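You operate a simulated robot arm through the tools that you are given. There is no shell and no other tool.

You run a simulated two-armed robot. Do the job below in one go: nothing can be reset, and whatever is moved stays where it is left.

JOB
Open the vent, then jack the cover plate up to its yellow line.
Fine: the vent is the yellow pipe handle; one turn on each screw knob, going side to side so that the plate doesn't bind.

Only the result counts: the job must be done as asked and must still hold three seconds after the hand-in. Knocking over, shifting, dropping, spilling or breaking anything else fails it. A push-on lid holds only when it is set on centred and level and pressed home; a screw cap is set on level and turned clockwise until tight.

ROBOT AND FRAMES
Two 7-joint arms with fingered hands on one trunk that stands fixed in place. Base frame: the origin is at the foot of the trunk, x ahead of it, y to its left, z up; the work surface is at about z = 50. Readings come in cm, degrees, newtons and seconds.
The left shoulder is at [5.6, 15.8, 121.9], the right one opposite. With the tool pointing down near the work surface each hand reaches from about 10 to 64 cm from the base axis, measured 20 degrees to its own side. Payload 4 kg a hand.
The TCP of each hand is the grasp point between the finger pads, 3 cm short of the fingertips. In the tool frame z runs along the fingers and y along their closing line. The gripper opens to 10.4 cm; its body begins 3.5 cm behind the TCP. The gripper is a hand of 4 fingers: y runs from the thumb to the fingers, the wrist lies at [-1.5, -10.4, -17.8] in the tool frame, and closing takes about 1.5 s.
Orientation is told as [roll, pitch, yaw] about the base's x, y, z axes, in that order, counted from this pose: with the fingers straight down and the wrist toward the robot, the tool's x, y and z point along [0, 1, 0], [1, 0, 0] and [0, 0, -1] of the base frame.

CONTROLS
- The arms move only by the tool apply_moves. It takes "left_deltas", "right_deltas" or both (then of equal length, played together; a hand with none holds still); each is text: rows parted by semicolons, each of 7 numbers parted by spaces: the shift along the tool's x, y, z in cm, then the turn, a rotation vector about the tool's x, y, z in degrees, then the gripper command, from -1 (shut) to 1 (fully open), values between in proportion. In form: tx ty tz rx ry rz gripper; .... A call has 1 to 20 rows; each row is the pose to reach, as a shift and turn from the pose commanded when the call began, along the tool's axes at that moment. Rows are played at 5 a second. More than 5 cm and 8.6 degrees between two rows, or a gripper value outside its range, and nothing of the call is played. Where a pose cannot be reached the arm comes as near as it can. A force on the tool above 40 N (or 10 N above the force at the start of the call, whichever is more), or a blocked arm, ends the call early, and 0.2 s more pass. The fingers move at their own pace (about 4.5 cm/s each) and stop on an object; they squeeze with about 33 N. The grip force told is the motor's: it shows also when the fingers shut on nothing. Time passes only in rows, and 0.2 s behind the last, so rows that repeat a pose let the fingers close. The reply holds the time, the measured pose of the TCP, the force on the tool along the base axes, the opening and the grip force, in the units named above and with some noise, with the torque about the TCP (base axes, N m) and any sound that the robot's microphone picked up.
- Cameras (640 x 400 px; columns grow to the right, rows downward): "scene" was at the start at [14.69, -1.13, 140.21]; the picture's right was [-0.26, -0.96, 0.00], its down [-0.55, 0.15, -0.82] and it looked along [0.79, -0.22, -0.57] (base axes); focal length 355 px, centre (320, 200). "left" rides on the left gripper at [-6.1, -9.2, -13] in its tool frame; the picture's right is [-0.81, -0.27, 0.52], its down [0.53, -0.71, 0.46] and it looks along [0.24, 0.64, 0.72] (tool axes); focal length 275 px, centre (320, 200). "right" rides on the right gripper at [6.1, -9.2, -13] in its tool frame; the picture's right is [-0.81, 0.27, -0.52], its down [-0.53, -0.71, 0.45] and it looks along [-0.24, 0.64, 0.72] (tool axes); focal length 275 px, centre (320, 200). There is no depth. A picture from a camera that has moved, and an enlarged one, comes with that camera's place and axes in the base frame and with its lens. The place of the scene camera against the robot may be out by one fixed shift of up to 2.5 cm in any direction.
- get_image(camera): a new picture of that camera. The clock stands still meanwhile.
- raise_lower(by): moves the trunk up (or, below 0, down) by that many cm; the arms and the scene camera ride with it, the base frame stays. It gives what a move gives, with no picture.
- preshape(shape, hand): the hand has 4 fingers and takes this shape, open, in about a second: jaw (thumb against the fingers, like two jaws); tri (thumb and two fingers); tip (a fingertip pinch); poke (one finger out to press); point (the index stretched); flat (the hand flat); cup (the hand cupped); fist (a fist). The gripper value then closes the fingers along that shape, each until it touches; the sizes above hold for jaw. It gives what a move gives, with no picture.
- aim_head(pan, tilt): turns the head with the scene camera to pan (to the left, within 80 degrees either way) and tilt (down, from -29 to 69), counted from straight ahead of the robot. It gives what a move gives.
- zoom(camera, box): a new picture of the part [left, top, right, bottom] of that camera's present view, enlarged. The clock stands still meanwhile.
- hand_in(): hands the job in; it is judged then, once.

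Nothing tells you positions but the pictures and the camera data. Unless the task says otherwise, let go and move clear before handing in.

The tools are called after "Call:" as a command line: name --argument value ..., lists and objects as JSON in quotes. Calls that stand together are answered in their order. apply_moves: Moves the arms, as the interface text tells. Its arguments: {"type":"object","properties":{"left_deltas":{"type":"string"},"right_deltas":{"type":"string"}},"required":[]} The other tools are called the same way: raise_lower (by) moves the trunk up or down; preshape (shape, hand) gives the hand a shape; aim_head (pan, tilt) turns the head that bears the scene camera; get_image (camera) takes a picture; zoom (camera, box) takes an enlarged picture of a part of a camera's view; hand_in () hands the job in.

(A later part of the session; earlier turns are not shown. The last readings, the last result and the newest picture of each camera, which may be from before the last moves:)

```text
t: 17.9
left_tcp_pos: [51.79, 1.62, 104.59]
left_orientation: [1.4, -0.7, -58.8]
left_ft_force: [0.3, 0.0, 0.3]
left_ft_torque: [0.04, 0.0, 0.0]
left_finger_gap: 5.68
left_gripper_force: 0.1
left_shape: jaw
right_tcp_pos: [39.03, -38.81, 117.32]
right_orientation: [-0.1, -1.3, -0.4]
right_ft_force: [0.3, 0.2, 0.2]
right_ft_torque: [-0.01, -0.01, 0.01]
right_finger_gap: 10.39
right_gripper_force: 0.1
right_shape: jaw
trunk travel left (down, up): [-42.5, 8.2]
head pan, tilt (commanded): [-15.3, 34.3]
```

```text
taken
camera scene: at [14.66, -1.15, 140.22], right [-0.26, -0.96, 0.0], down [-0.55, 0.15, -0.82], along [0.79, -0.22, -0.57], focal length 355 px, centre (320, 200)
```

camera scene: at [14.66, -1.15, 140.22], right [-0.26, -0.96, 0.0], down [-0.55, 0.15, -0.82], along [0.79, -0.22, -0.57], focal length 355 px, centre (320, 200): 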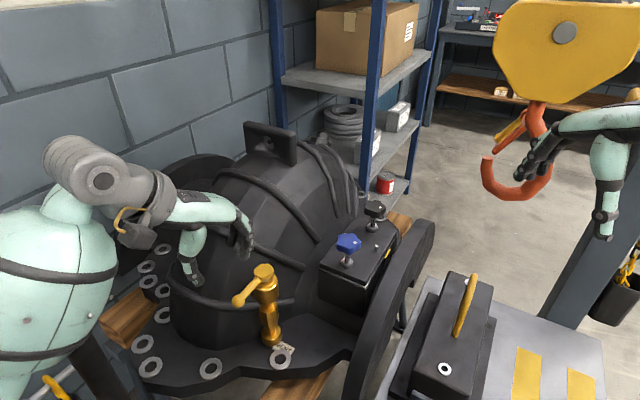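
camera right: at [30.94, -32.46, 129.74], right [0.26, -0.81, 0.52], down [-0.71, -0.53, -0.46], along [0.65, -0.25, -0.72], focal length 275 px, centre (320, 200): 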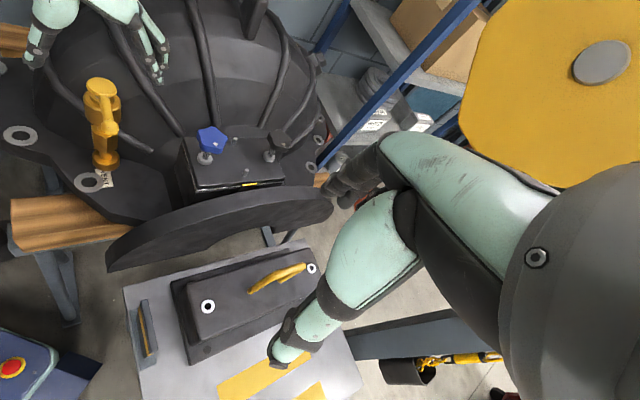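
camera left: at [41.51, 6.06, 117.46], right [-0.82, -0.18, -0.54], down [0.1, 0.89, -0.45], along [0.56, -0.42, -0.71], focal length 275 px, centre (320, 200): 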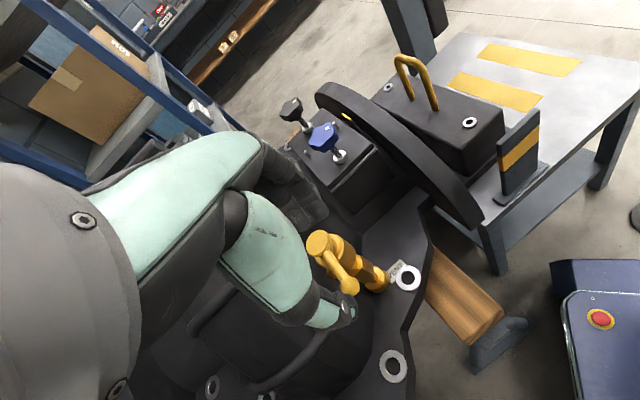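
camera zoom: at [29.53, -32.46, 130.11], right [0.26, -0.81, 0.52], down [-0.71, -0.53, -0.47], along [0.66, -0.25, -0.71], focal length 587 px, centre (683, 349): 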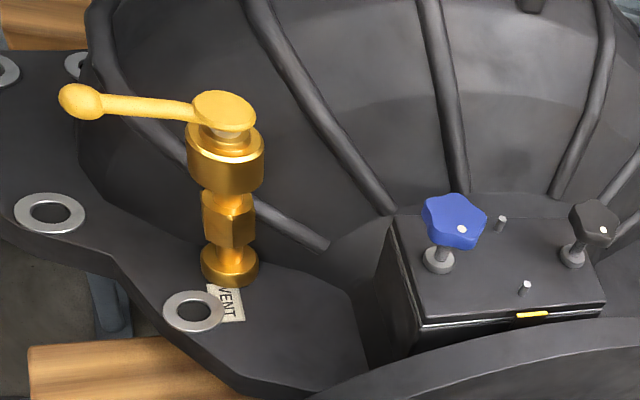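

The lever now points about 90° from where it started, with the ball near [58, 0.6]. I'm checking whether that's its end stop by closing the left hand and nudging the ball from the robot side.

Call:
apply_moves --left_deltas "0 0 0 0 0 -8 -1; 0 0 0 0 0 -16 -1; 0 0 0 0 0 -24 -1; 0 0 0 0 0 -32 -1; 0 0 0 0 0 -40 -1; 0 0 0 0 0 -48 -1; 0 0 0 0 0 -56 -1; 0 0 0 0 0 -59 -1; 0 0 0 0 0 -59 -1"

Call:
get_image --camera "left"

Call:
get_image --camera "right"

```text
t: 19.9
left_tcp_pos: [51.85, 1.67, 104.57]
left_orientation: [0.1, -1.4, 0.2]
left_ft_force: [0.5, -0.4, 0.6]
left_ft_torque: [0.0, -0.01, 0.0]
left_finger_gap: 0.01
left_gripper_force: 33.0
left_shape: jaw
right_tcp_pos: [39.0, -38.68, 117.23]
right_orientation: [-0.2, -1.4, -0.3]
right_ft_force: [0.3, -1.0, 0.4]
right_ft_torque: [-0.04, 0.0, 0.01]
right_finger_gap: 10.4
right_gripper_force: 0.0
right_shape: jaw
trunk travel left (down, up): [-42.5, 8.2]
head pan, tilt (commanded): [-15.3, 34.3]
```

```text
taken
camera left: at [42.36, -4.81, 117.41], right [-0.26, -0.81, -0.53], down [-0.7, 0.53, -0.47], along [0.66, 0.25, -0.71], focal length 275 px, centre (320, 200)
```

left: 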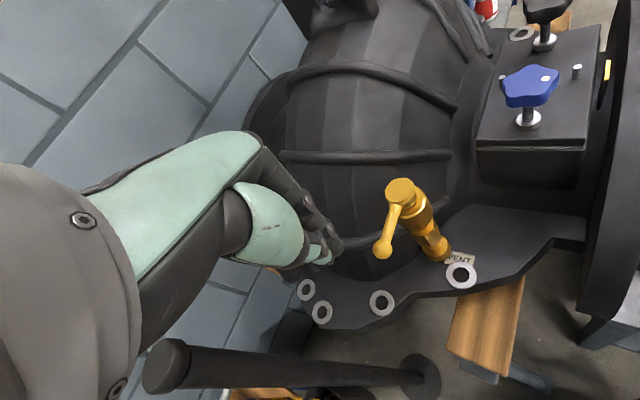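

```text
taken
camera right: at [29.55, -32.46, 130.1], right [0.26, -0.81, 0.52], down [-0.71, -0.53, -0.47], along [0.66, -0.25, -0.71], focal length 275 px, centre (320, 200)
```

right: 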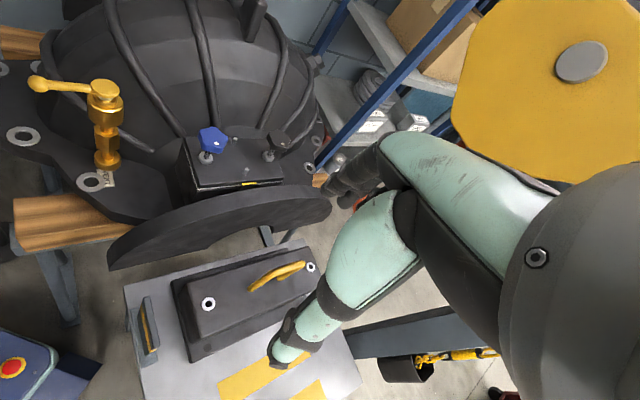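

Call:
apply_moves --left_deltas "-0.3 0.2 3.3 0 0 0 -1; -0.6 0.4 6.6 0 0 0 -1; -0.9 0.6 9.9 0 0 0 -1; -0.9 0.6 13.2 0 0 0 -1; -0.9 0.6 16.4 0 0 0 -1; -0.9 0.6 16.4 0 0 0 -1"

Call:
get_image --camera "left"

Call:
zoom --camera "right" --box '[0, 40, 200, 180]'

```text
t: 21.3
left_tcp_pos: [52.89, 0.65, 88.06]
left_orientation: [0.1, -1.3, 0.2]
left_ft_force: [0.4, -0.9, -0.5]
left_ft_torque: [-0.03, 0.02, -0.01]
left_finger_gap: 0.0
left_gripper_force: 33.0
left_shape: jaw
right_tcp_pos: [39.15, -38.63, 117.2]
right_orientation: [-0.2, -1.4, -0.4]
right_ft_force: [-0.7, 0.1, -0.8]
right_ft_torque: [0.03, -0.05, -0.03]
right_finger_gap: 10.38
right_gripper_force: 0.1
right_shape: jaw
trunk travel left (down, up): [-42.5, 8.2]
head pan, tilt (commanded): [-15.3, 34.3]
```

```text
taken
camera left: at [43.31, -5.64, 100.96], right [-0.26, -0.81, -0.53], down [-0.7, 0.53, -0.47], along [0.66, 0.25, -0.71], focal length 275 px, centre (320, 200)
```

left: 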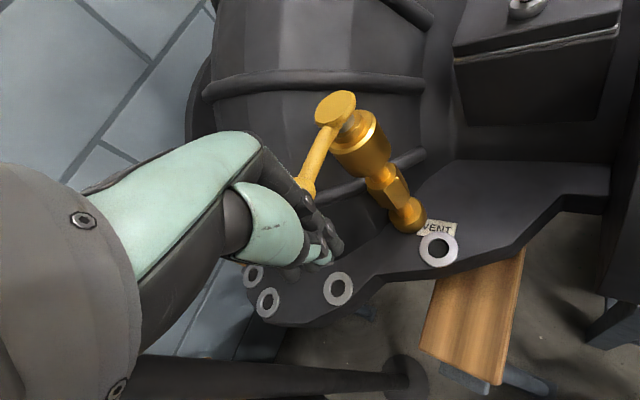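

```text
2.86 times, centred on (100, 110) of right
camera zoom: at [29.57, -32.43, 130.1], right [0.26, -0.81, 0.52], down [-0.71, -0.53, -0.47], along [0.66, -0.25, -0.71], focal length 786 px, centre (949, 457)
```

zoom: 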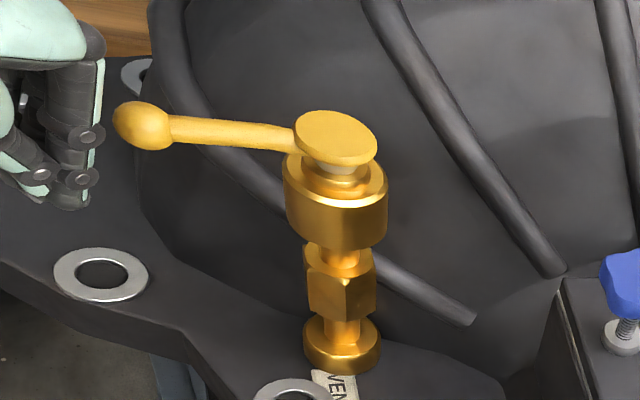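

The closed fingers are about 1 cm short of the ball. I'm nudging forward and slightly left in small steps.

Call:
apply_moves --left_deltas "0.1 0.8 0 0 0 0 -1; 0.3 1.6 0 0 0 0 -1; 0.6 2.4 0 0 0 0 -1; 0.6 2.4 0 0 0 0 -1"

Call:
zoom --camera "right" --box '[0, 40, 200, 180]'

```text
t: 22.3
left_tcp_pos: [55.34, 1.17, 88.26]
left_orientation: [0.1, -1.4, 0.1]
left_ft_force: [0.2, 0.4, -0.1]
left_ft_torque: [0.04, -0.04, -0.03]
left_finger_gap: 0.03
left_gripper_force: 32.9
left_shape: jaw
right_tcp_pos: [39.04, -38.66, 117.23]
right_orientation: [-0.1, -1.5, -0.4]
right_ft_force: [0.4, -0.1, 0.0]
right_ft_torque: [0.01, 0.0, 0.01]
right_finger_gap: 10.42
right_gripper_force: 0.0
right_shape: jaw
trunk travel left (down, up): [-42.5, 8.2]
head pan, tilt (commanded): [-15.3, 34.3]
```

```text
2.86 times, centred on (100, 110) of right
camera zoom: at [29.55, -32.44, 130.11], right [0.26, -0.81, 0.53], down [-0.71, -0.53, -0.47], along [0.66, -0.25, -0.71], focal length 786 px, centre (949, 457)
```

zoom: 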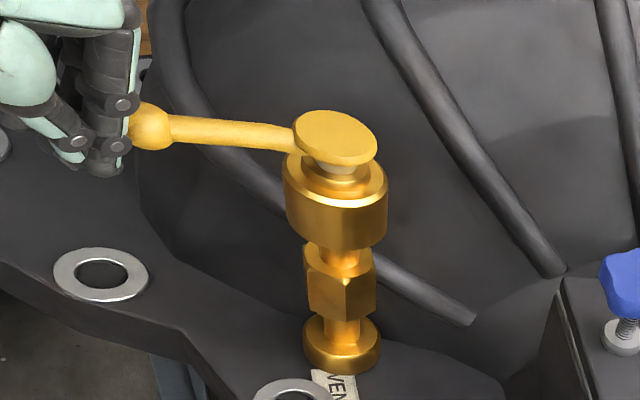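

Call:
apply_moves --left_deltas "0.2 0.5 0 0 0 0 -1; 0.4 1.0 0 0 0 0 -1; 0.6 1.5 0 0 0 0 -1; 0.8 2.0 0 0 0 0 -1; 0.8 2.0 0 0 0 0 -1"

Call:
zoom --camera "right" --box '[0, 40, 200, 180]'

Call:
get_image --camera "left"

```text
t: 23.5
left_tcp_pos: [56.91, 1.81, 88.46]
left_orientation: [0.1, -1.4, -0.1]
left_ft_force: [-25.4, -10.8, 4.6]
left_ft_torque: [-0.16, 0.25, -0.25]
left_finger_gap: 0.01
left_gripper_force: 33.2
left_shape: jaw
right_tcp_pos: [38.62, -38.88, 117.29]
right_orientation: [0.1, -1.7, -0.3]
right_ft_force: [-0.5, -0.1, -0.8]
right_ft_torque: [0.0, 0.03, 0.0]
right_finger_gap: 10.4
right_gripper_force: 0.0
right_shape: jaw
trunk travel left (down, up): [-42.5, 8.2]
head pan, tilt (commanded): [-15.3, 34.3]
```

```text
2.86 times, centred on (100, 110) of right
camera zoom: at [29.15, -32.59, 130.16], right [0.25, -0.81, 0.52], down [-0.7, -0.53, -0.47], along [0.66, -0.25, -0.71], focal length 786 px, centre (949, 457)
```

zoom: 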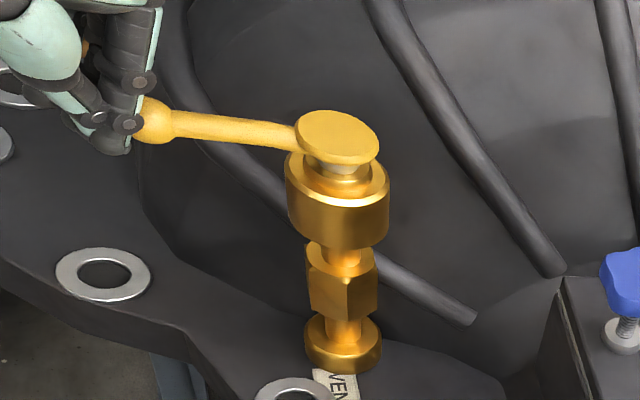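

```text
taken
camera left: at [47.32, -4.47, 101.29], right [-0.26, -0.81, -0.52], down [-0.7, 0.53, -0.47], along [0.66, 0.24, -0.71], focal length 275 px, centre (320, 200)
```

left: 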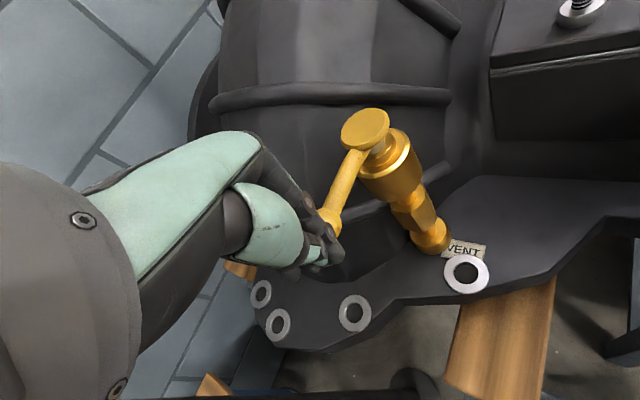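

The push met a firm stop (28 N) with the ball hardly moving, so the lever is at the far end of its roughly 90° travel, the opposite end from where it started. I'm backing off and parking the left hand out of the way.

Call:
apply_moves --left_deltas "0 -2.5 0 0 0 0 -1; 0 -5 0 0 0 0 -1; 0 -6 -4 0 0 0 0; 0 -7 -8 0 0 0 0; 0 -8 -12 0 0 0 0; 2 -9 -16 0 0 0 0; 5 -10 -19 0 0 0 0; 8 -11 -22 0 0 0 0; 11 -12 -24 0 0 0 0; 11 -12 -24 0 0 0 0"

Call:
get_image --camera "scene"

Call:
get_image --camera "left"

Call:
zoom --camera "right" --box '[0, 40, 300, 220]'

```text
t: 25.7
left_tcp_pos: [48.91, 11.79, 104.98]
left_orientation: [0.1, -1.5, 0.1]
left_ft_force: [-1.0, 0.3, -0.2]
left_ft_torque: [0.02, 0.0, 0.01]
left_finger_gap: 5.16
left_gripper_force: 0.1
left_shape: jaw
left hand out of reach, approached as far as the arm can: row 7, 8, 9, 10
right_tcp_pos: [39.01, -38.69, 117.31]
right_orientation: [0.0, -1.4, -0.4]
right_ft_force: [-0.1, -0.5, -0.4]
right_ft_torque: [0.0, -0.01, 0.03]
right_finger_gap: 10.38
right_gripper_force: 0.2
right_shape: jaw
trunk travel left (down, up): [-42.5, 8.2]
head pan, tilt (commanded): [-15.3, 34.3]
```

```text
taken
camera scene: at [14.68, -1.1, 140.21], right [-0.26, -0.96, 0.0], down [-0.55, 0.15, -0.82], along [0.79, -0.22, -0.57], focal length 355 px, centre (320, 200)
```

scene: 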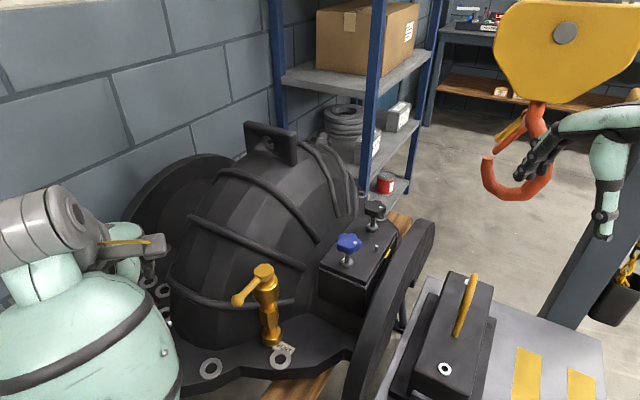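

```text
taken
camera left: at [39.35, 5.43, 117.94], right [-0.26, -0.81, -0.53], down [-0.7, 0.53, -0.47], along [0.66, 0.25, -0.71], focal length 275 px, centre (320, 200)
```

left: 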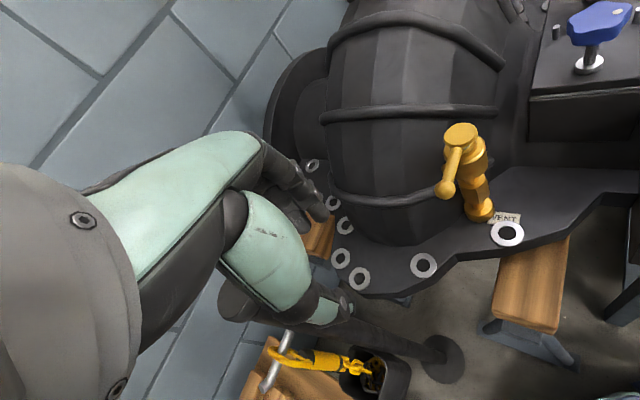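

```text
2.13 times, centred on (150, 130) of right
camera zoom: at [29.57, -32.4, 130.11], right [0.26, -0.81, 0.53], down [-0.71, -0.53, -0.47], along [0.66, -0.25, -0.71], focal length 587 px, centre (683, 349)
```

zoom: 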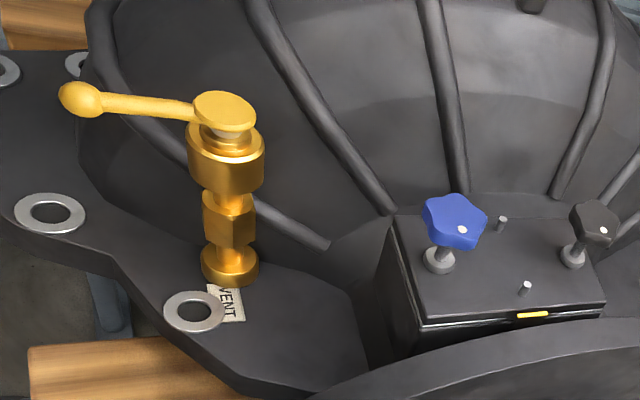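

The left hand is parked clear and the lever stays at its new position. Next I'm moving the right hand over the blue knob, turned to leave room for a clockwise stroke, and looking closely at the screws and the yellow line.

Call:
apply_moves --right_deltas "1.5 3.4 1.6 0 0 -5 1; 3 6.8 3.2 0 0 -10 1; 5 10.2 4.8 0 0 -15 1; 7 13.6 6.4 0 0 -20 1; 9 17 8 0 0 -25 1; 11 20.4 9.6 0 0 -30 1; 13 23.8 11.2 0 0 -37 1; 15 27 12.8 0 0 -45 1; 15 27 12.8 0 0 -45 1"

Call:
get_image --camera "right"

Call:
get_image --camera "scene"

Call:
get_image --camera "left"

```text
t: 27.7
left_tcp_pos: [48.86, 11.41, 105.08]
left_orientation: [0.1, -1.6, 0.1]
left_ft_force: [-1.2, -0.2, -0.2]
left_ft_torque: [0.01, 0.03, 0.01]
left_finger_gap: 5.2
left_gripper_force: 0.1
left_shape: jaw
right_tcp_pos: [58.16, -17.24, 103.56]
right_orientation: [-1.2, -1.2, 44.1]
right_ft_force: [0.2, -0.7, 0.6]
right_ft_torque: [0.01, -0.01, 0.0]
right_finger_gap: 10.41
right_gripper_force: 0.1
right_shape: jaw
right hand out of reach, approached as far as the arm can: row 7, 8, 9
trunk travel left (down, up): [-42.5, 8.2]
head pan, tilt (commanded): [-15.3, 34.3]
```

```text
taken
camera right: at [46.83, -19.18, 116.3], right [0.74, -0.39, 0.54], down [-0.13, -0.88, -0.46], along [0.66, 0.27, -0.7], focal length 275 px, centre (320, 200)
```

right: 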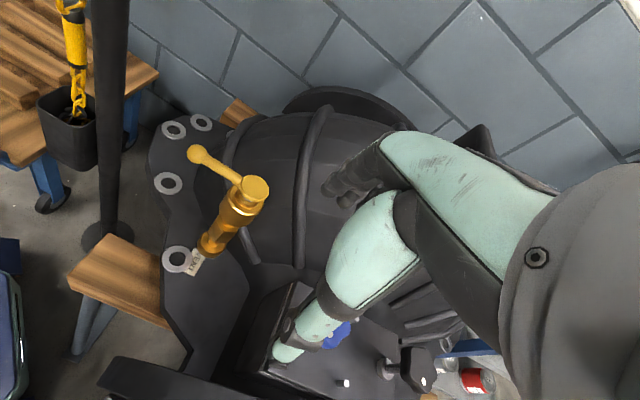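

```text
taken
camera scene: at [14.66, -1.45, 140.21], right [-0.26, -0.96, 0.0], down [-0.55, 0.15, -0.82], along [0.79, -0.22, -0.57], focal length 355 px, centre (320, 200)
```

scene: 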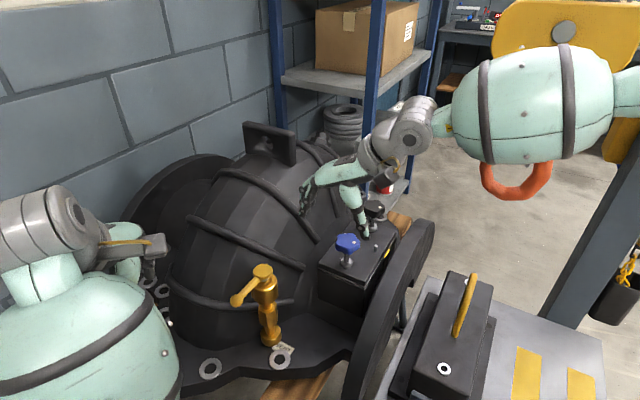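

```text
taken
camera left: at [39.3, 5.11, 117.97], right [-0.26, -0.81, -0.53], down [-0.7, 0.53, -0.47], along [0.66, 0.25, -0.71], focal length 275 px, centre (320, 200)
```

left: 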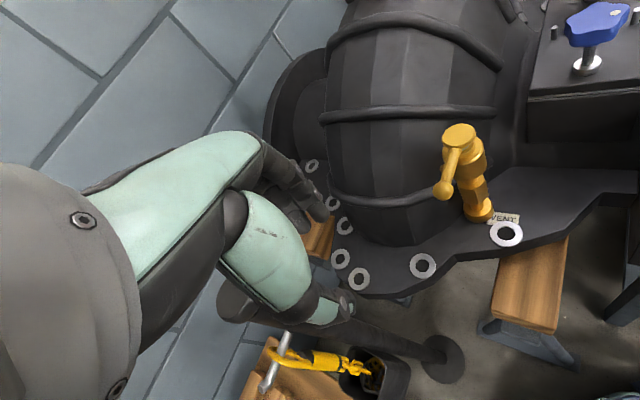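

The arm couldn't reach that spot at +45° yaw and stopped short at [58, -17, 104], well above everything. I'm turning the hand back to yaw 0 at this height and checking where it lands.

Call:
apply_moves --right_deltas "0 0 0 0 0 8 1; 0 0 0 0 0 16 1; 0 0 0 0 0 24 1; 0 0 0 0 0 32 1; 0 0 0 0 0 40 1; 0 0 0 0 0 45 1; 0 0 0 0 0 45 1"

Call:
get_image --camera "right"

Call:
get_image --camera "scene"

```text
t: 29.3
left_tcp_pos: [48.9, 11.59, 104.97]
left_orientation: [0.1, -1.6, 0.1]
left_ft_force: [-0.6, -0.1, -0.1]
left_ft_torque: [-0.02, 0.01, 0.04]
left_finger_gap: 5.18
left_gripper_force: 0.1
left_shape: jaw
right_tcp_pos: [58.21, -16.92, 103.47]
right_orientation: [0.0, -1.4, -0.4]
right_ft_force: [-0.8, 0.1, 0.5]
right_ft_torque: [-0.03, -0.05, -0.02]
right_finger_gap: 10.41
right_gripper_force: 0.1
right_shape: jaw
trunk travel left (down, up): [-42.5, 8.2]
head pan, tilt (commanded): [-15.3, 34.3]
```

```text
taken
camera right: at [48.75, -10.77, 116.42], right [0.26, -0.81, 0.52], down [-0.7, -0.53, -0.47], along [0.66, -0.25, -0.71], focal length 275 px, centre (320, 200)
```

right: 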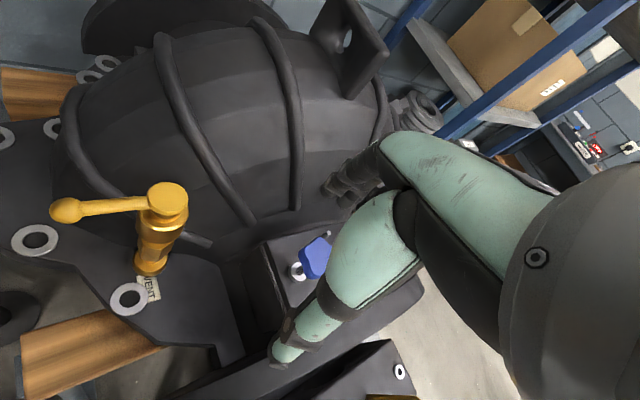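

```text
taken
camera scene: at [14.68, -1.14, 140.22], right [-0.26, -0.96, 0.0], down [-0.55, 0.15, -0.82], along [0.79, -0.22, -0.57], focal length 355 px, centre (320, 200)
```

scene: 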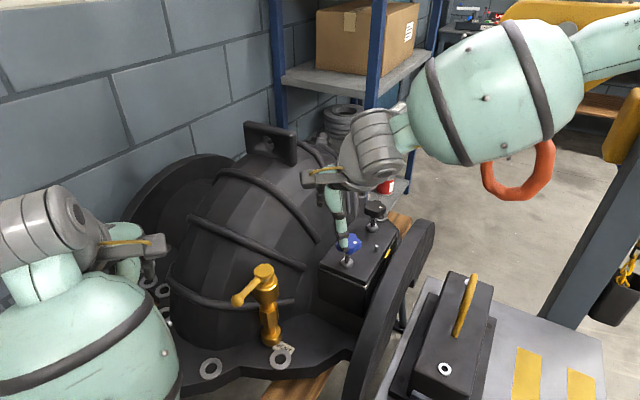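

Call:
apply_moves --right_deltas "-2.3 2.6 0 0 0 0 1; -4.6 5.2 0 0 0 0 1; -6.8 7.6 0 0 0 0 1; -6.8 7.6 0 0 0 0 1"

Call:
get_image --camera "right"

Call:
get_image --camera "scene"

```text
t: 30.3
left_tcp_pos: [48.92, 11.66, 105.07]
left_orientation: [0.2, -1.5, 0.1]
left_ft_force: [1.4, 0.9, -0.6]
left_ft_torque: [-0.01, 0.01, 0.01]
left_finger_gap: 5.18
left_gripper_force: 0.0
left_shape: jaw
right_tcp_pos: [65.85, -23.71, 103.73]
right_orientation: [0.0, -1.4, -0.3]
right_ft_force: [-0.1, 0.9, -0.8]
right_ft_torque: [-0.02, 0.0, -0.02]
right_finger_gap: 10.41
right_gripper_force: 0.0
right_shape: jaw
trunk travel left (down, up): [-42.5, 8.2]
head pan, tilt (commanded): [-15.3, 34.3]
```

```text
taken
camera right: at [56.4, -17.65, 116.63], right [0.26, -0.81, 0.52], down [-0.7, -0.53, -0.47], along [0.66, -0.25, -0.71], focal length 275 px, centre (320, 200)
```

right: 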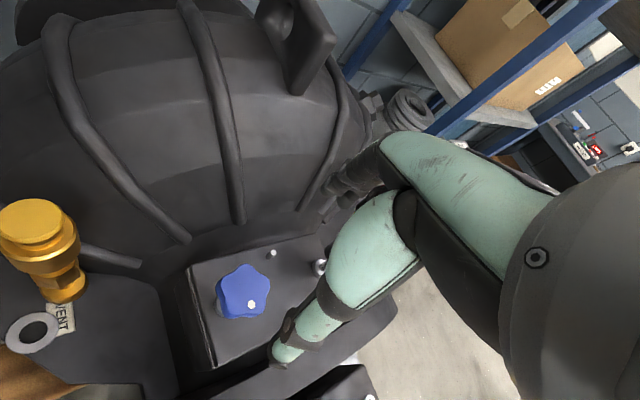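

```text
taken
camera scene: at [14.69, -1.11, 140.22], right [-0.26, -0.96, 0.0], down [-0.55, 0.15, -0.82], along [0.79, -0.22, -0.57], focal length 355 px, centre (320, 200)
```

scene: 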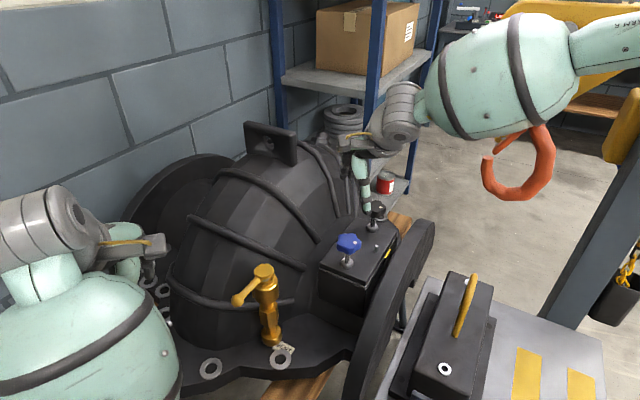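

Call:
zoom --camera "right" --box '[160, 220, 340, 380]'

Call:
zoom --camera "scene" --box '[310, 180, 430, 300]'

```text
2.50 times, centred on (250, 300) of right
camera zoom: at [56.4, -17.65, 116.63], right [0.26, -0.81, 0.52], down [-0.7, -0.53, -0.47], along [0.66, -0.25, -0.71], focal length 688 px, centre (495, -50)
```

zoom: 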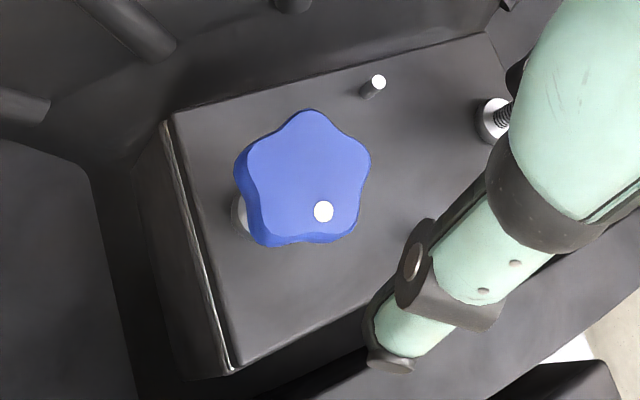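

```text
3.33 times, centred on (370, 240) of scene
camera zoom: at [14.69, -1.11, 140.22], right [-0.26, -0.96, 0.0], down [-0.55, 0.15, -0.82], along [0.79, -0.22, -0.57], focal length 1183 px, centre (153, 67)
```

zoom: 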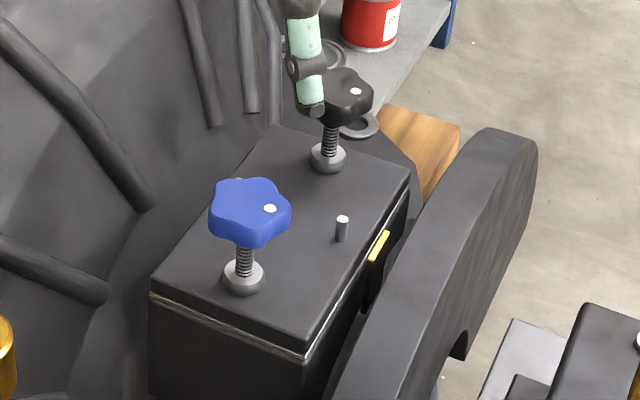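

The blue knob's top centre is near [65.8, -22.9, 90.3] and it is about 5 cm across. Before descending I'm testing at this height how far the wrist can yaw negatively here.

Call:
apply_moves --right_deltas "0 0 0 0 0 8 1; 0 0 0 0 0 16 1; 0 0 0 0 0 24 1; 0 0 0 0 0 32 1; 0 0 0 0 0 40 1; 0 0 0 0 0 48 1; 0 0 0 0 0 56 1; 0 0 0 0 0 64 1; 0 0 0 0 0 72 1; 0 0 0 0 0 80 1; 0 0 0 0 0 80 1"

Call:
get_image --camera "scene"

Call:
get_image --camera "right"

```text
t: 32.7
left_tcp_pos: [48.86, 11.83, 105.07]
left_orientation: [0.0, -1.6, 0.0]
left_ft_force: [-0.3, -0.7, 0.0]
left_ft_torque: [-0.04, -0.01, -0.01]
left_finger_gap: 5.16
left_gripper_force: 0.1
left_shape: jaw
right_tcp_pos: [59.2, -29.57, 106.18]
right_orientation: [1.4, -0.2, -80.3]
right_ft_force: [-0.1, 0.2, -0.4]
right_ft_torque: [-0.01, -0.02, 0.03]
right_finger_gap: 10.42
right_gripper_force: 0.1
right_shape: jaw
right hand out of reach, approached as far as the arm can: row 4, 5, 6, 7, 8, 9, 10, 11
trunk travel left (down, up): [-42.5, 8.2]
head pan, tilt (commanded): [-15.3, 34.3]
```

```text
taken
camera scene: at [14.71, -1.12, 140.21], right [-0.26, -0.96, 0.0], down [-0.55, 0.15, -0.82], along [0.79, -0.22, -0.57], focal length 355 px, centre (320, 200)
```

scene: 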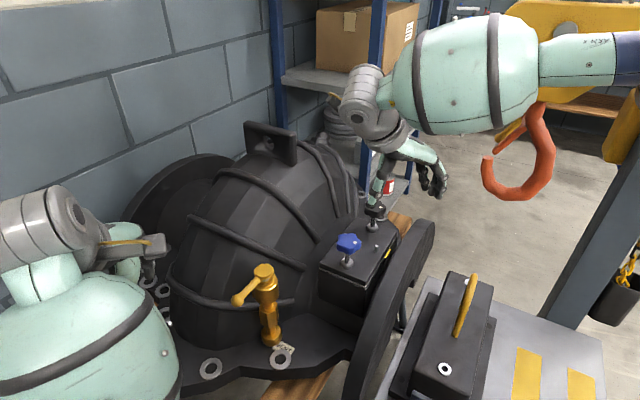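

```text
taken
camera right: at [63.33, -19.57, 119.38], right [-0.77, -0.41, 0.5], down [-0.63, 0.61, -0.47], along [-0.11, -0.68, -0.73], focal length 275 px, centre (320, 200)
```

right: 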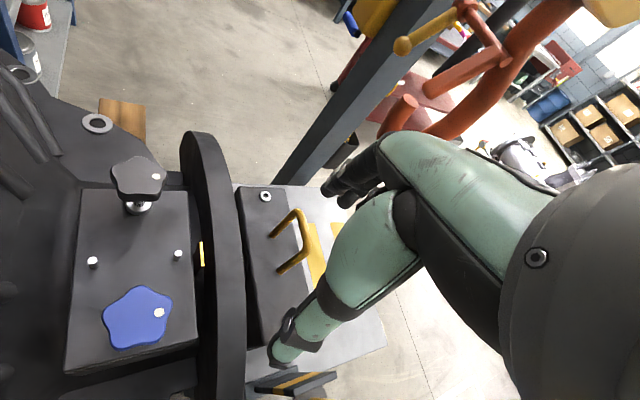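

At this spot the wrist can only go to about -24° yaw, because the arm runs out of reach. I'm turning back to a natural yaw and raising the trunk, which should extend reach at knob height.

Call:
apply_moves --right_deltas "0 0 0 0 0 -8 1; 0 0 0 0 0 -16 1; 0 0 0 0 0 -24 1; 0 0 0 0 0 -32 1; 0 0 0 0 0 -40 1; 0 0 0 0 0 -48 1; 0 0 0 0 0 -56 1; 0 0 0 0 0 -64 1; 0 0 0 0 0 -68 1"

Call:
raise_lower --by 8

Call:
get_image --camera "scene"

Call:
get_image --camera "right"

```text
t: 34.7
left_tcp_pos: [48.83, 11.75, 105.12]
left_orientation: [0.1, -1.5, 0.1]
left_ft_force: [0.4, 1.0, 0.5]
left_ft_torque: [0.0, 0.02, -0.04]
left_finger_gap: 5.18
left_gripper_force: 0.1
left_shape: jaw
right_tcp_pos: [59.09, -29.66, 106.38]
right_orientation: [0.3, -1.4, -12.1]
right_ft_force: [-0.3, 0.4, -0.2]
right_ft_torque: [0.01, -0.02, 0.0]
right_finger_gap: 10.39
right_gripper_force: 0.0
right_shape: jaw
trunk travel left (down, up): [-42.5, 8.2]
head pan, tilt (commanded): [-15.3, 34.3]
```

```text
t: 35.9
left_tcp_pos: [48.85, 11.61, 113.02]
left_orientation: [0.1, -1.5, 0.1]
left_ft_force: [-0.3, 0.1, 0.2]
left_ft_torque: [0.0, 0.0, -0.03]
left_finger_gap: 5.14
left_gripper_force: 0.0
left_shape: jaw
right_tcp_pos: [59.04, -29.72, 114.4]
right_orientation: [0.3, -1.4, -12.3]
right_ft_force: [0.6, 0.0, -0.8]
right_ft_torque: [-0.01, 0.02, -0.02]
right_finger_gap: 10.43
right_gripper_force: 0.1
right_shape: jaw
trunk travel left (down, up): [-50.5, 0.2]
head pan, tilt (commanded): [-15.3, 34.3]
```

```text
taken
camera scene: at [14.81, -1.13, 148.19], right [-0.26, -0.96, 0.0], down [-0.55, 0.15, -0.82], along [0.79, -0.22, -0.57], focal length 355 px, centre (320, 200)
```

scene: 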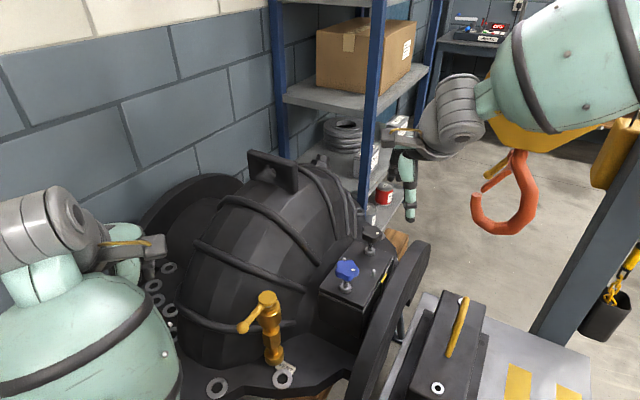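

```text
taken
camera right: at [51.08, -21.67, 127.27], right [0.08, -0.85, 0.52], down [-0.8, -0.37, -0.48], along [0.6, -0.38, -0.71], focal length 275 px, centre (320, 200)
```

right: 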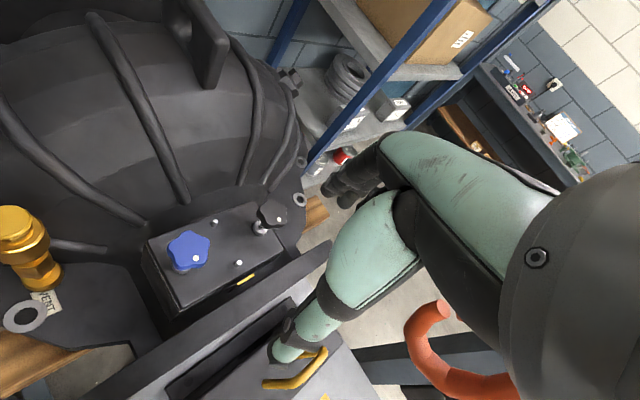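

The hook tip hangs near [58, -42, 111] with its block above, so the right arm must stay left of about y = -40. I'm moving the right hand forward towards the black knob in steps, with a slightly negative yaw to keep the forearm away from the hook.

Call:
apply_moves --right_deltas "0 3 2 0 0 2 1; 0 6 4 0 0 4 1; 0 9 6 0 0 6 1; 0 12 8 0 0 8 1; 0 12 8 0 0 8 1"

Call:
get_image --camera "scene"

Call:
get_image --camera "right"

```text
t: 37.0
left_tcp_pos: [48.92, 11.8, 113.02]
left_orientation: [0.1, -1.5, 0.1]
left_ft_force: [-0.5, 0.2, 0.4]
left_ft_torque: [-0.04, -0.03, 0.04]
left_finger_gap: 5.17
left_gripper_force: 0.1
left_shape: jaw
right_tcp_pos: [69.74, -32.79, 107.41]
right_orientation: [0.6, -1.3, -20.4]
right_ft_force: [0.3, 0.6, 0.3]
right_ft_torque: [0.02, 0.04, -0.02]
right_finger_gap: 10.41
right_gripper_force: 0.2
right_shape: jaw
right hand out of reach, approached as far as the arm can: row 4, 5
trunk travel left (down, up): [-50.5, 0.2]
head pan, tilt (commanded): [-15.3, 34.3]
```

```text
taken
camera scene: at [14.74, -1.11, 148.16], right [-0.26, -0.96, 0.0], down [-0.55, 0.15, -0.82], along [0.79, -0.22, -0.57], focal length 355 px, centre (320, 200)
```

scene: 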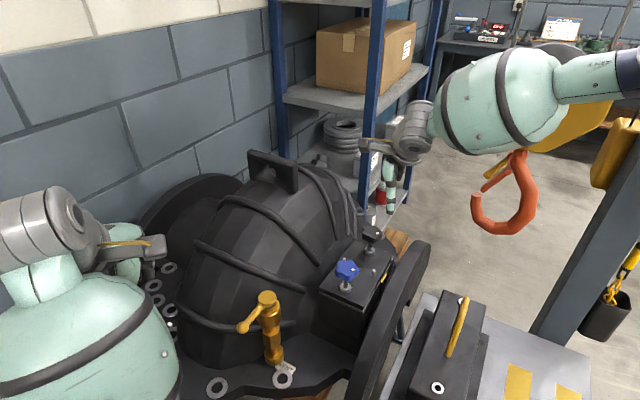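

```text
taken
camera right: at [62.83, -23.84, 120.39], right [-0.04, -0.86, 0.52], down [-0.84, -0.25, -0.48], along [0.54, -0.45, -0.71], focal length 275 px, centre (320, 200)
```

right: 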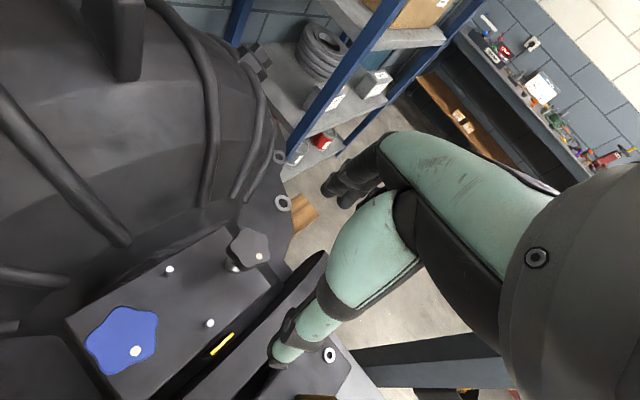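

The arm tops out near x = 70 at this height. The reach should grow lower down, so I'm descending to just above knob height with the fingertips still clear, then edging forward.

Call:
apply_moves --right_deltas "0 0 3 0 0 0 1; 0 0 6 0 0 0 1; 0 0 9 0 0 0 1; 0 2 9.5 0 0 0 1; 0 4 9.5 0 0 0 1; 0 6 9.5 0 0 0 1; 0 6 9.5 0 0 0 1"

Call:
get_image --camera "scene"

Call:
get_image --camera "right"

```text
t: 38.6
left_tcp_pos: [48.91, 11.74, 113.02]
left_orientation: [0.1, -1.5, 0.1]
left_ft_force: [1.1, 0.5, 0.5]
left_ft_torque: [0.0, 0.0, -0.02]
left_finger_gap: 5.19
left_gripper_force: 0.0
left_shape: jaw
right_tcp_pos: [68.12, -36.11, 103.25]
right_orientation: [0.5, -1.3, -20.2]
right_ft_force: [0.1, 0.2, -0.9]
right_ft_torque: [-0.04, -0.01, -0.02]
right_finger_gap: 10.44
right_gripper_force: 0.2
right_shape: jaw
right hand out of reach, approached as far as the arm can: row 1, 2, 3, 4, 5, 6, 7
trunk travel left (down, up): [-50.5, 0.2]
head pan, tilt (commanded): [-15.3, 34.3]
```

```text
taken
camera scene: at [14.83, -1.13, 148.15], right [-0.26, -0.96, 0.0], down [-0.55, 0.15, -0.82], along [0.79, -0.22, -0.57], focal length 355 px, centre (320, 200)
```

scene: 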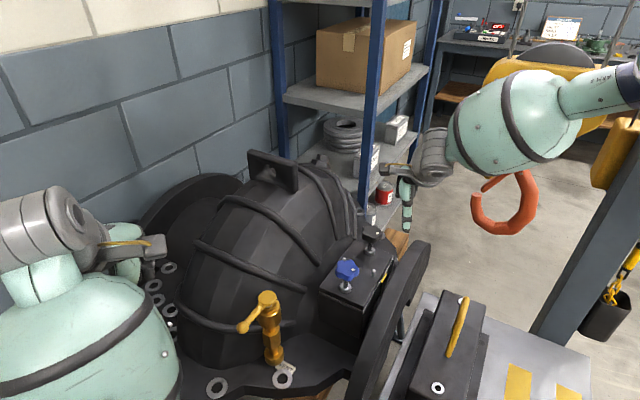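

```text
taken
camera right: at [61.36, -27.21, 116.22], right [-0.03, -0.86, 0.52], down [-0.84, -0.25, -0.48], along [0.54, -0.45, -0.71], focal length 275 px, centre (320, 200)
```

right: 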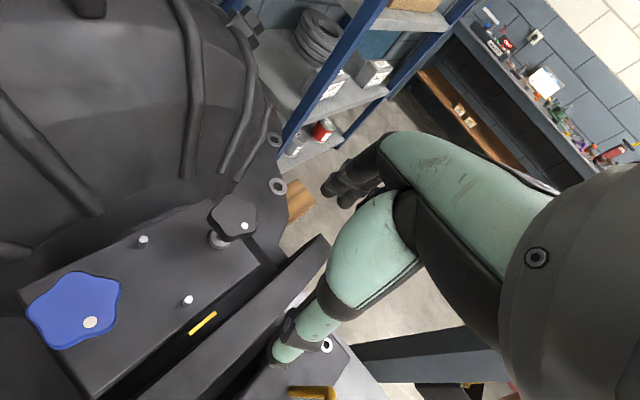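

The arm's full length is the limit here, so the black knob can't be reached with the hand pointing straight down. I'll need the hand tilted forward there. First I'm checking the ring flange height and the yellow mark for clearances.

Call:
zoom --camera "right" --box '[0, 180, 340, 400]'

Call:
zoom --camera "scene" --box '[310, 200, 450, 400]'

Call:
get_image --camera "left"

```text
1.82 times, centred on (170, 290) of right
camera zoom: at [61.36, -27.21, 116.22], right [-0.03, -0.86, 0.52], down [-0.84, -0.25, -0.48], along [0.54, -0.45, -0.71], focal length 500 px, centre (593, 36)
```

zoom: 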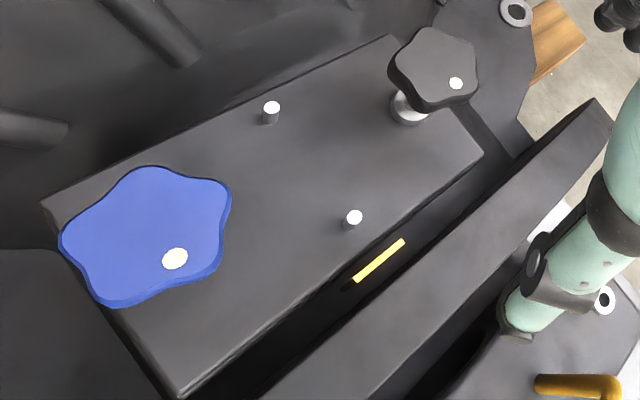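

```text
2.00 times, centred on (380, 300) of scene
camera zoom: at [14.83, -1.13, 148.15], right [-0.26, -0.96, 0.0], down [-0.55, 0.15, -0.82], along [0.79, -0.22, -0.57], focal length 710 px, centre (200, 0)
```

zoom: 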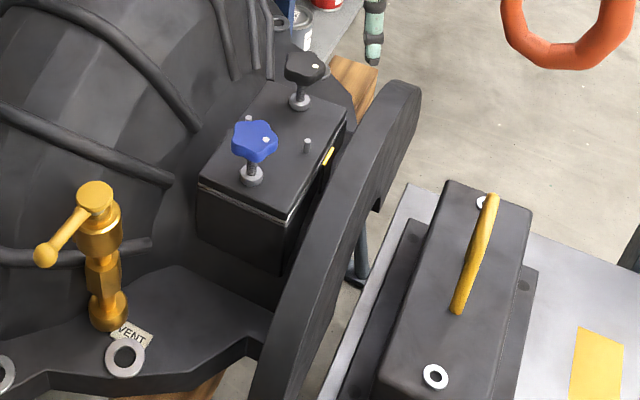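

```text
taken
camera left: at [39.36, 5.38, 125.88], right [-0.26, -0.81, -0.53], down [-0.7, 0.53, -0.47], along [0.66, 0.25, -0.71], focal length 275 px, centre (320, 200)
```

left: 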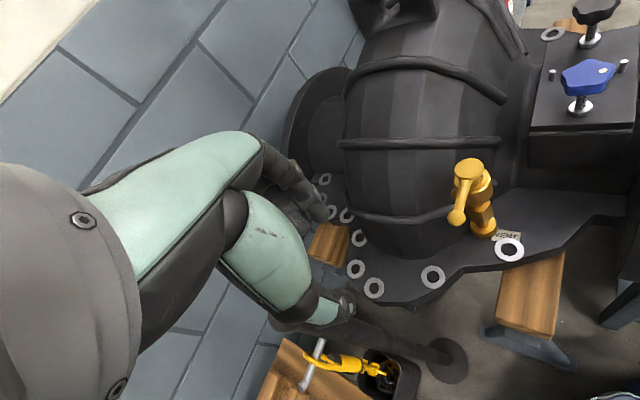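

The ring top is near plate height (about z = 82) and there's room above it. The plan is to tilt the right hand about 35° fingers-forward so the wrist sits further back, with the trunk lowered to put the shoulder near wrist height. First I'm pulling the right hand back, up and away from the hook, and tilting it.

Call:
apply_moves --right_deltas "2.2 -0.8 -2 0 0 0 0.6; 3.2 -4 -4.5 0 0 0 0.6; 4 -7 -7 -5 0 0 0.6; 4.6 -10 -9.5 -11 0 0 0.6; 4.65 -13 -11 -17 0 0 0.6; 4.65 -13.4 -12 -23 0 0 0.6; 4.65 -13.4 -12 -29 0 0 0.6; 4.65 -13.4 -12 -35 0 0 0.6; 4.65 -13.4 -12 -35 0 0 0.6"

Call:
get_image --camera "scene"

Call:
get_image --camera "right"

```text
t: 40.6
left_tcp_pos: [48.86, 11.78, 112.98]
left_orientation: [0.1, -1.6, 0.1]
left_ft_force: [-0.3, -0.8, -0.3]
left_ft_torque: [0.0, -0.04, -0.01]
left_finger_gap: 5.16
left_gripper_force: 0.0
left_shape: jaw
right_tcp_pos: [56.83, -27.16, 115.08]
right_orientation: [0.7, -36.4, -20.6]
right_ft_force: [-0.2, -0.4, 0.3]
right_ft_torque: [0.01, -0.02, -0.01]
right_finger_gap: 8.34
right_gripper_force: 0.0
right_shape: jaw
trunk travel left (down, up): [-50.5, 0.2]
head pan, tilt (commanded): [-15.3, 34.3]
```

```text
taken
camera scene: at [14.77, -1.12, 148.16], right [-0.26, -0.96, 0.0], down [-0.55, 0.15, -0.82], along [0.79, -0.22, -0.57], focal length 355 px, centre (320, 200)
```

scene: 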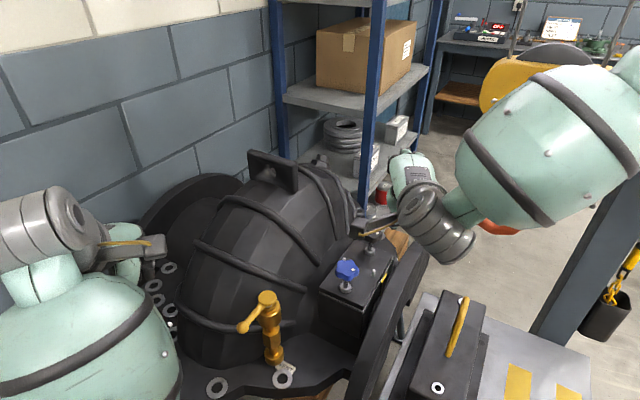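

```text
taken
camera right: at [44.73, -16.23, 120.16], right [-0.36, -0.74, 0.57], down [-0.47, -0.39, -0.79], along [0.81, -0.56, -0.2], focal length 275 px, centre (320, 200)
```

right: 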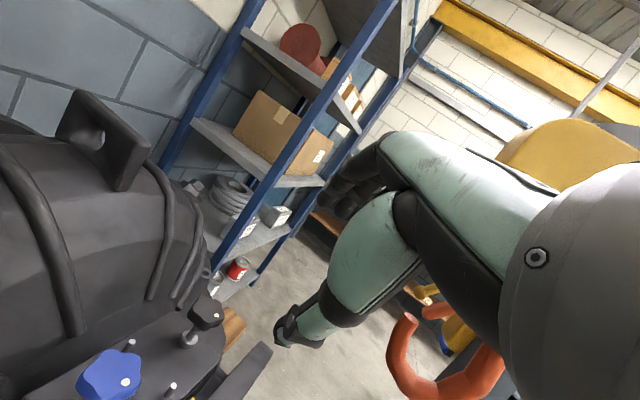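

Call:
raise_lower --by -12

Call:
get_image --camera "scene"

Call:
get_image --camera "right"

Call:
get_image --camera "left"

```text
t: 42.1
left_tcp_pos: [48.87, 11.78, 100.9]
left_orientation: [0.1, -1.5, 0.1]
left_ft_force: [0.8, 0.4, 0.1]
left_ft_torque: [-0.04, -0.03, -0.03]
left_finger_gap: 5.17
left_gripper_force: 0.0
left_shape: jaw
right_tcp_pos: [56.92, -27.19, 102.91]
right_orientation: [0.5, -36.3, -20.5]
right_ft_force: [0.1, 0.4, -0.7]
right_ft_torque: [-0.02, 0.0, 0.02]
right_finger_gap: 8.34
right_gripper_force: 0.0
right_shape: jaw
trunk travel left (down, up): [-38.5, 12.2]
head pan, tilt (commanded): [-15.3, 34.3]
```

```text
taken
camera scene: at [14.63, -1.12, 136.15], right [-0.26, -0.96, 0.0], down [-0.55, 0.15, -0.82], along [0.79, -0.22, -0.57], focal length 355 px, centre (320, 200)
```

scene: 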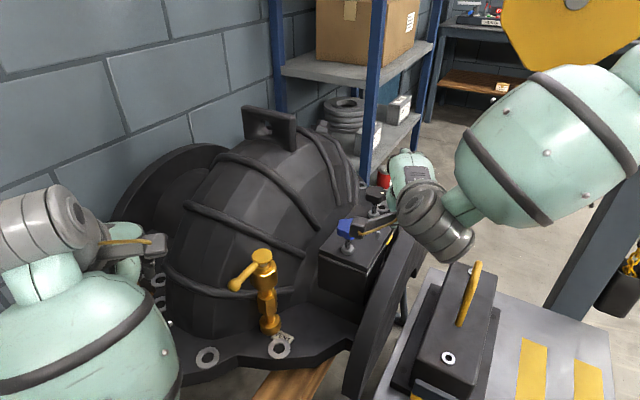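

```text
taken
camera right: at [44.76, -16.25, 108.14], right [-0.36, -0.74, 0.57], down [-0.47, -0.39, -0.79], along [0.81, -0.56, -0.2], focal length 275 px, centre (320, 200)
```

right: 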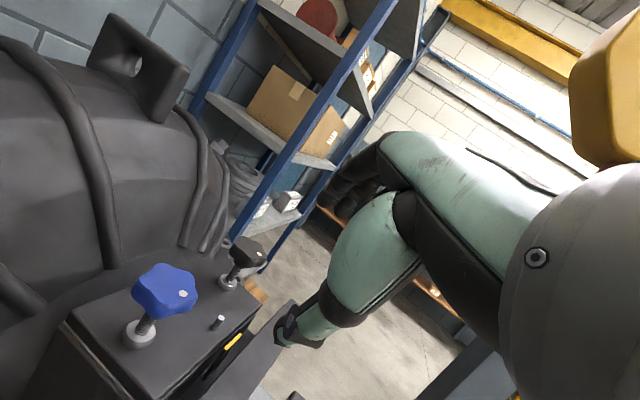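

```text
taken
camera left: at [39.33, 5.38, 113.88], right [-0.26, -0.81, -0.53], down [-0.7, 0.53, -0.47], along [0.66, 0.25, -0.71], focal length 275 px, centre (320, 200)
```

left: 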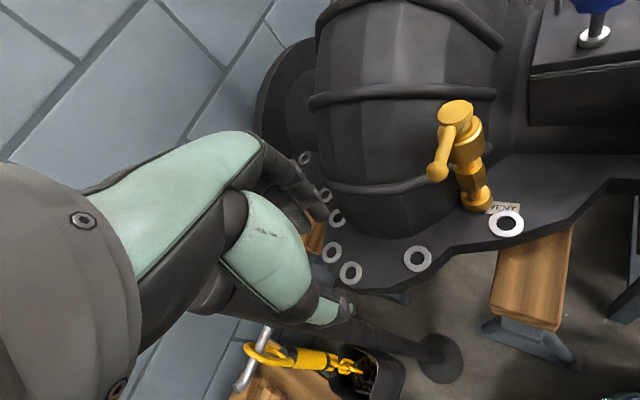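

Call:
apply_moves --right_deltas "0 2.4 -3.2 0 0 0 0.6; 0 4.7 -6.4 0 0 0 0.6; 0 4.7 -6.4 0 0 0 0.6"

Call:
raise_lower --by -12

Call:
get_image --camera "scene"

Call:
get_image --camera "right"

Call:
get_image --camera "left"

```text
t: 43.0
left_tcp_pos: [49.09, 11.6, 101.06]
left_orientation: [0.1, -1.5, 0.1]
left_ft_force: [1.0, -0.7, 1.1]
left_ft_torque: [0.0, 0.0, 0.02]
left_finger_gap: 5.16
left_gripper_force: 0.1
left_shape: jaw
right_tcp_pos: [56.87, -27.37, 111.0]
right_orientation: [0.5, -36.3, -20.6]
right_ft_force: [0.3, 0.8, 0.3]
right_ft_torque: [-0.01, 0.04, 0.04]
right_finger_gap: 8.34
right_gripper_force: 0.0
right_shape: jaw
trunk travel left (down, up): [-38.5, 12.2]
head pan, tilt (commanded): [-15.3, 34.3]
```

```text
t: 44.5
left_tcp_pos: [48.88, 11.7, 89.01]
left_orientation: [0.2, -1.5, 0.1]
left_ft_force: [0.0, 0.1, 0.4]
left_ft_torque: [0.0, 0.03, -0.01]
left_finger_gap: 5.17
left_gripper_force: 0.0
left_shape: jaw
right_tcp_pos: [56.76, -27.32, 99.05]
right_orientation: [0.6, -36.3, -20.6]
right_ft_force: [0.3, 0.3, 0.6]
right_ft_torque: [0.0, -0.01, 0.01]
right_finger_gap: 8.33
right_gripper_force: 0.2
right_shape: jaw
trunk travel left (down, up): [-26.5, 24.2]
head pan, tilt (commanded): [-15.3, 34.3]
```

```text
taken
camera scene: at [14.46, -1.12, 124.22], right [-0.26, -0.96, 0.0], down [-0.55, 0.15, -0.82], along [0.79, -0.22, -0.57], focal length 355 px, centre (320, 200)
```

scene: 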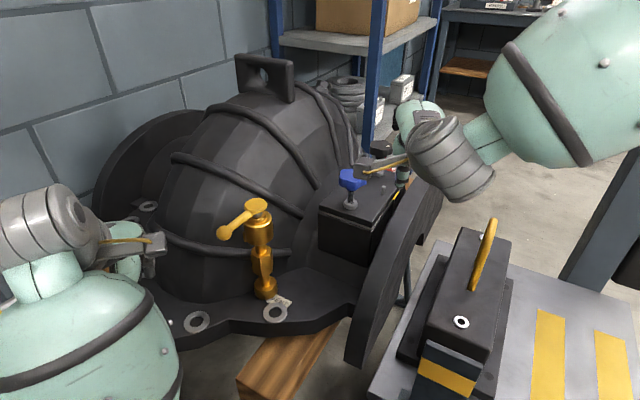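

```text
taken
camera right: at [44.64, -16.28, 104.22], right [-0.36, -0.73, 0.57], down [-0.47, -0.39, -0.79], along [0.81, -0.56, -0.2], focal length 275 px, centre (320, 200)
```

right: 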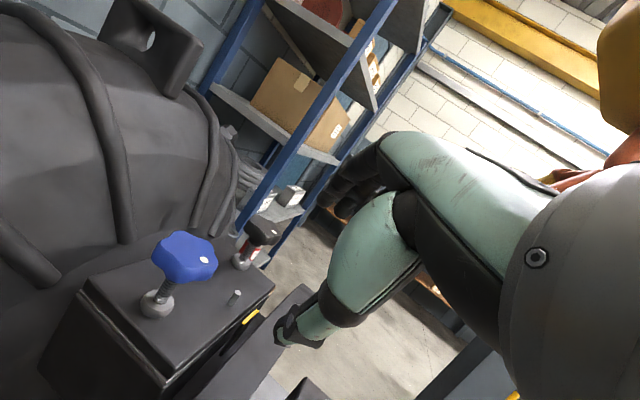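

```text
taken
camera left: at [39.32, 5.38, 101.95], right [-0.26, -0.81, -0.53], down [-0.7, 0.53, -0.47], along [0.66, 0.25, -0.71], focal length 275 px, centre (320, 200)
```

left: 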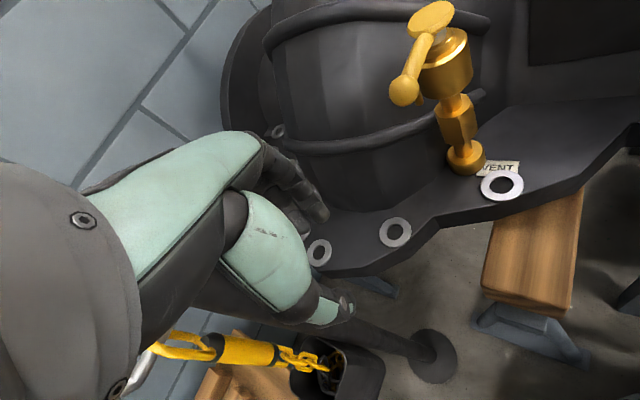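

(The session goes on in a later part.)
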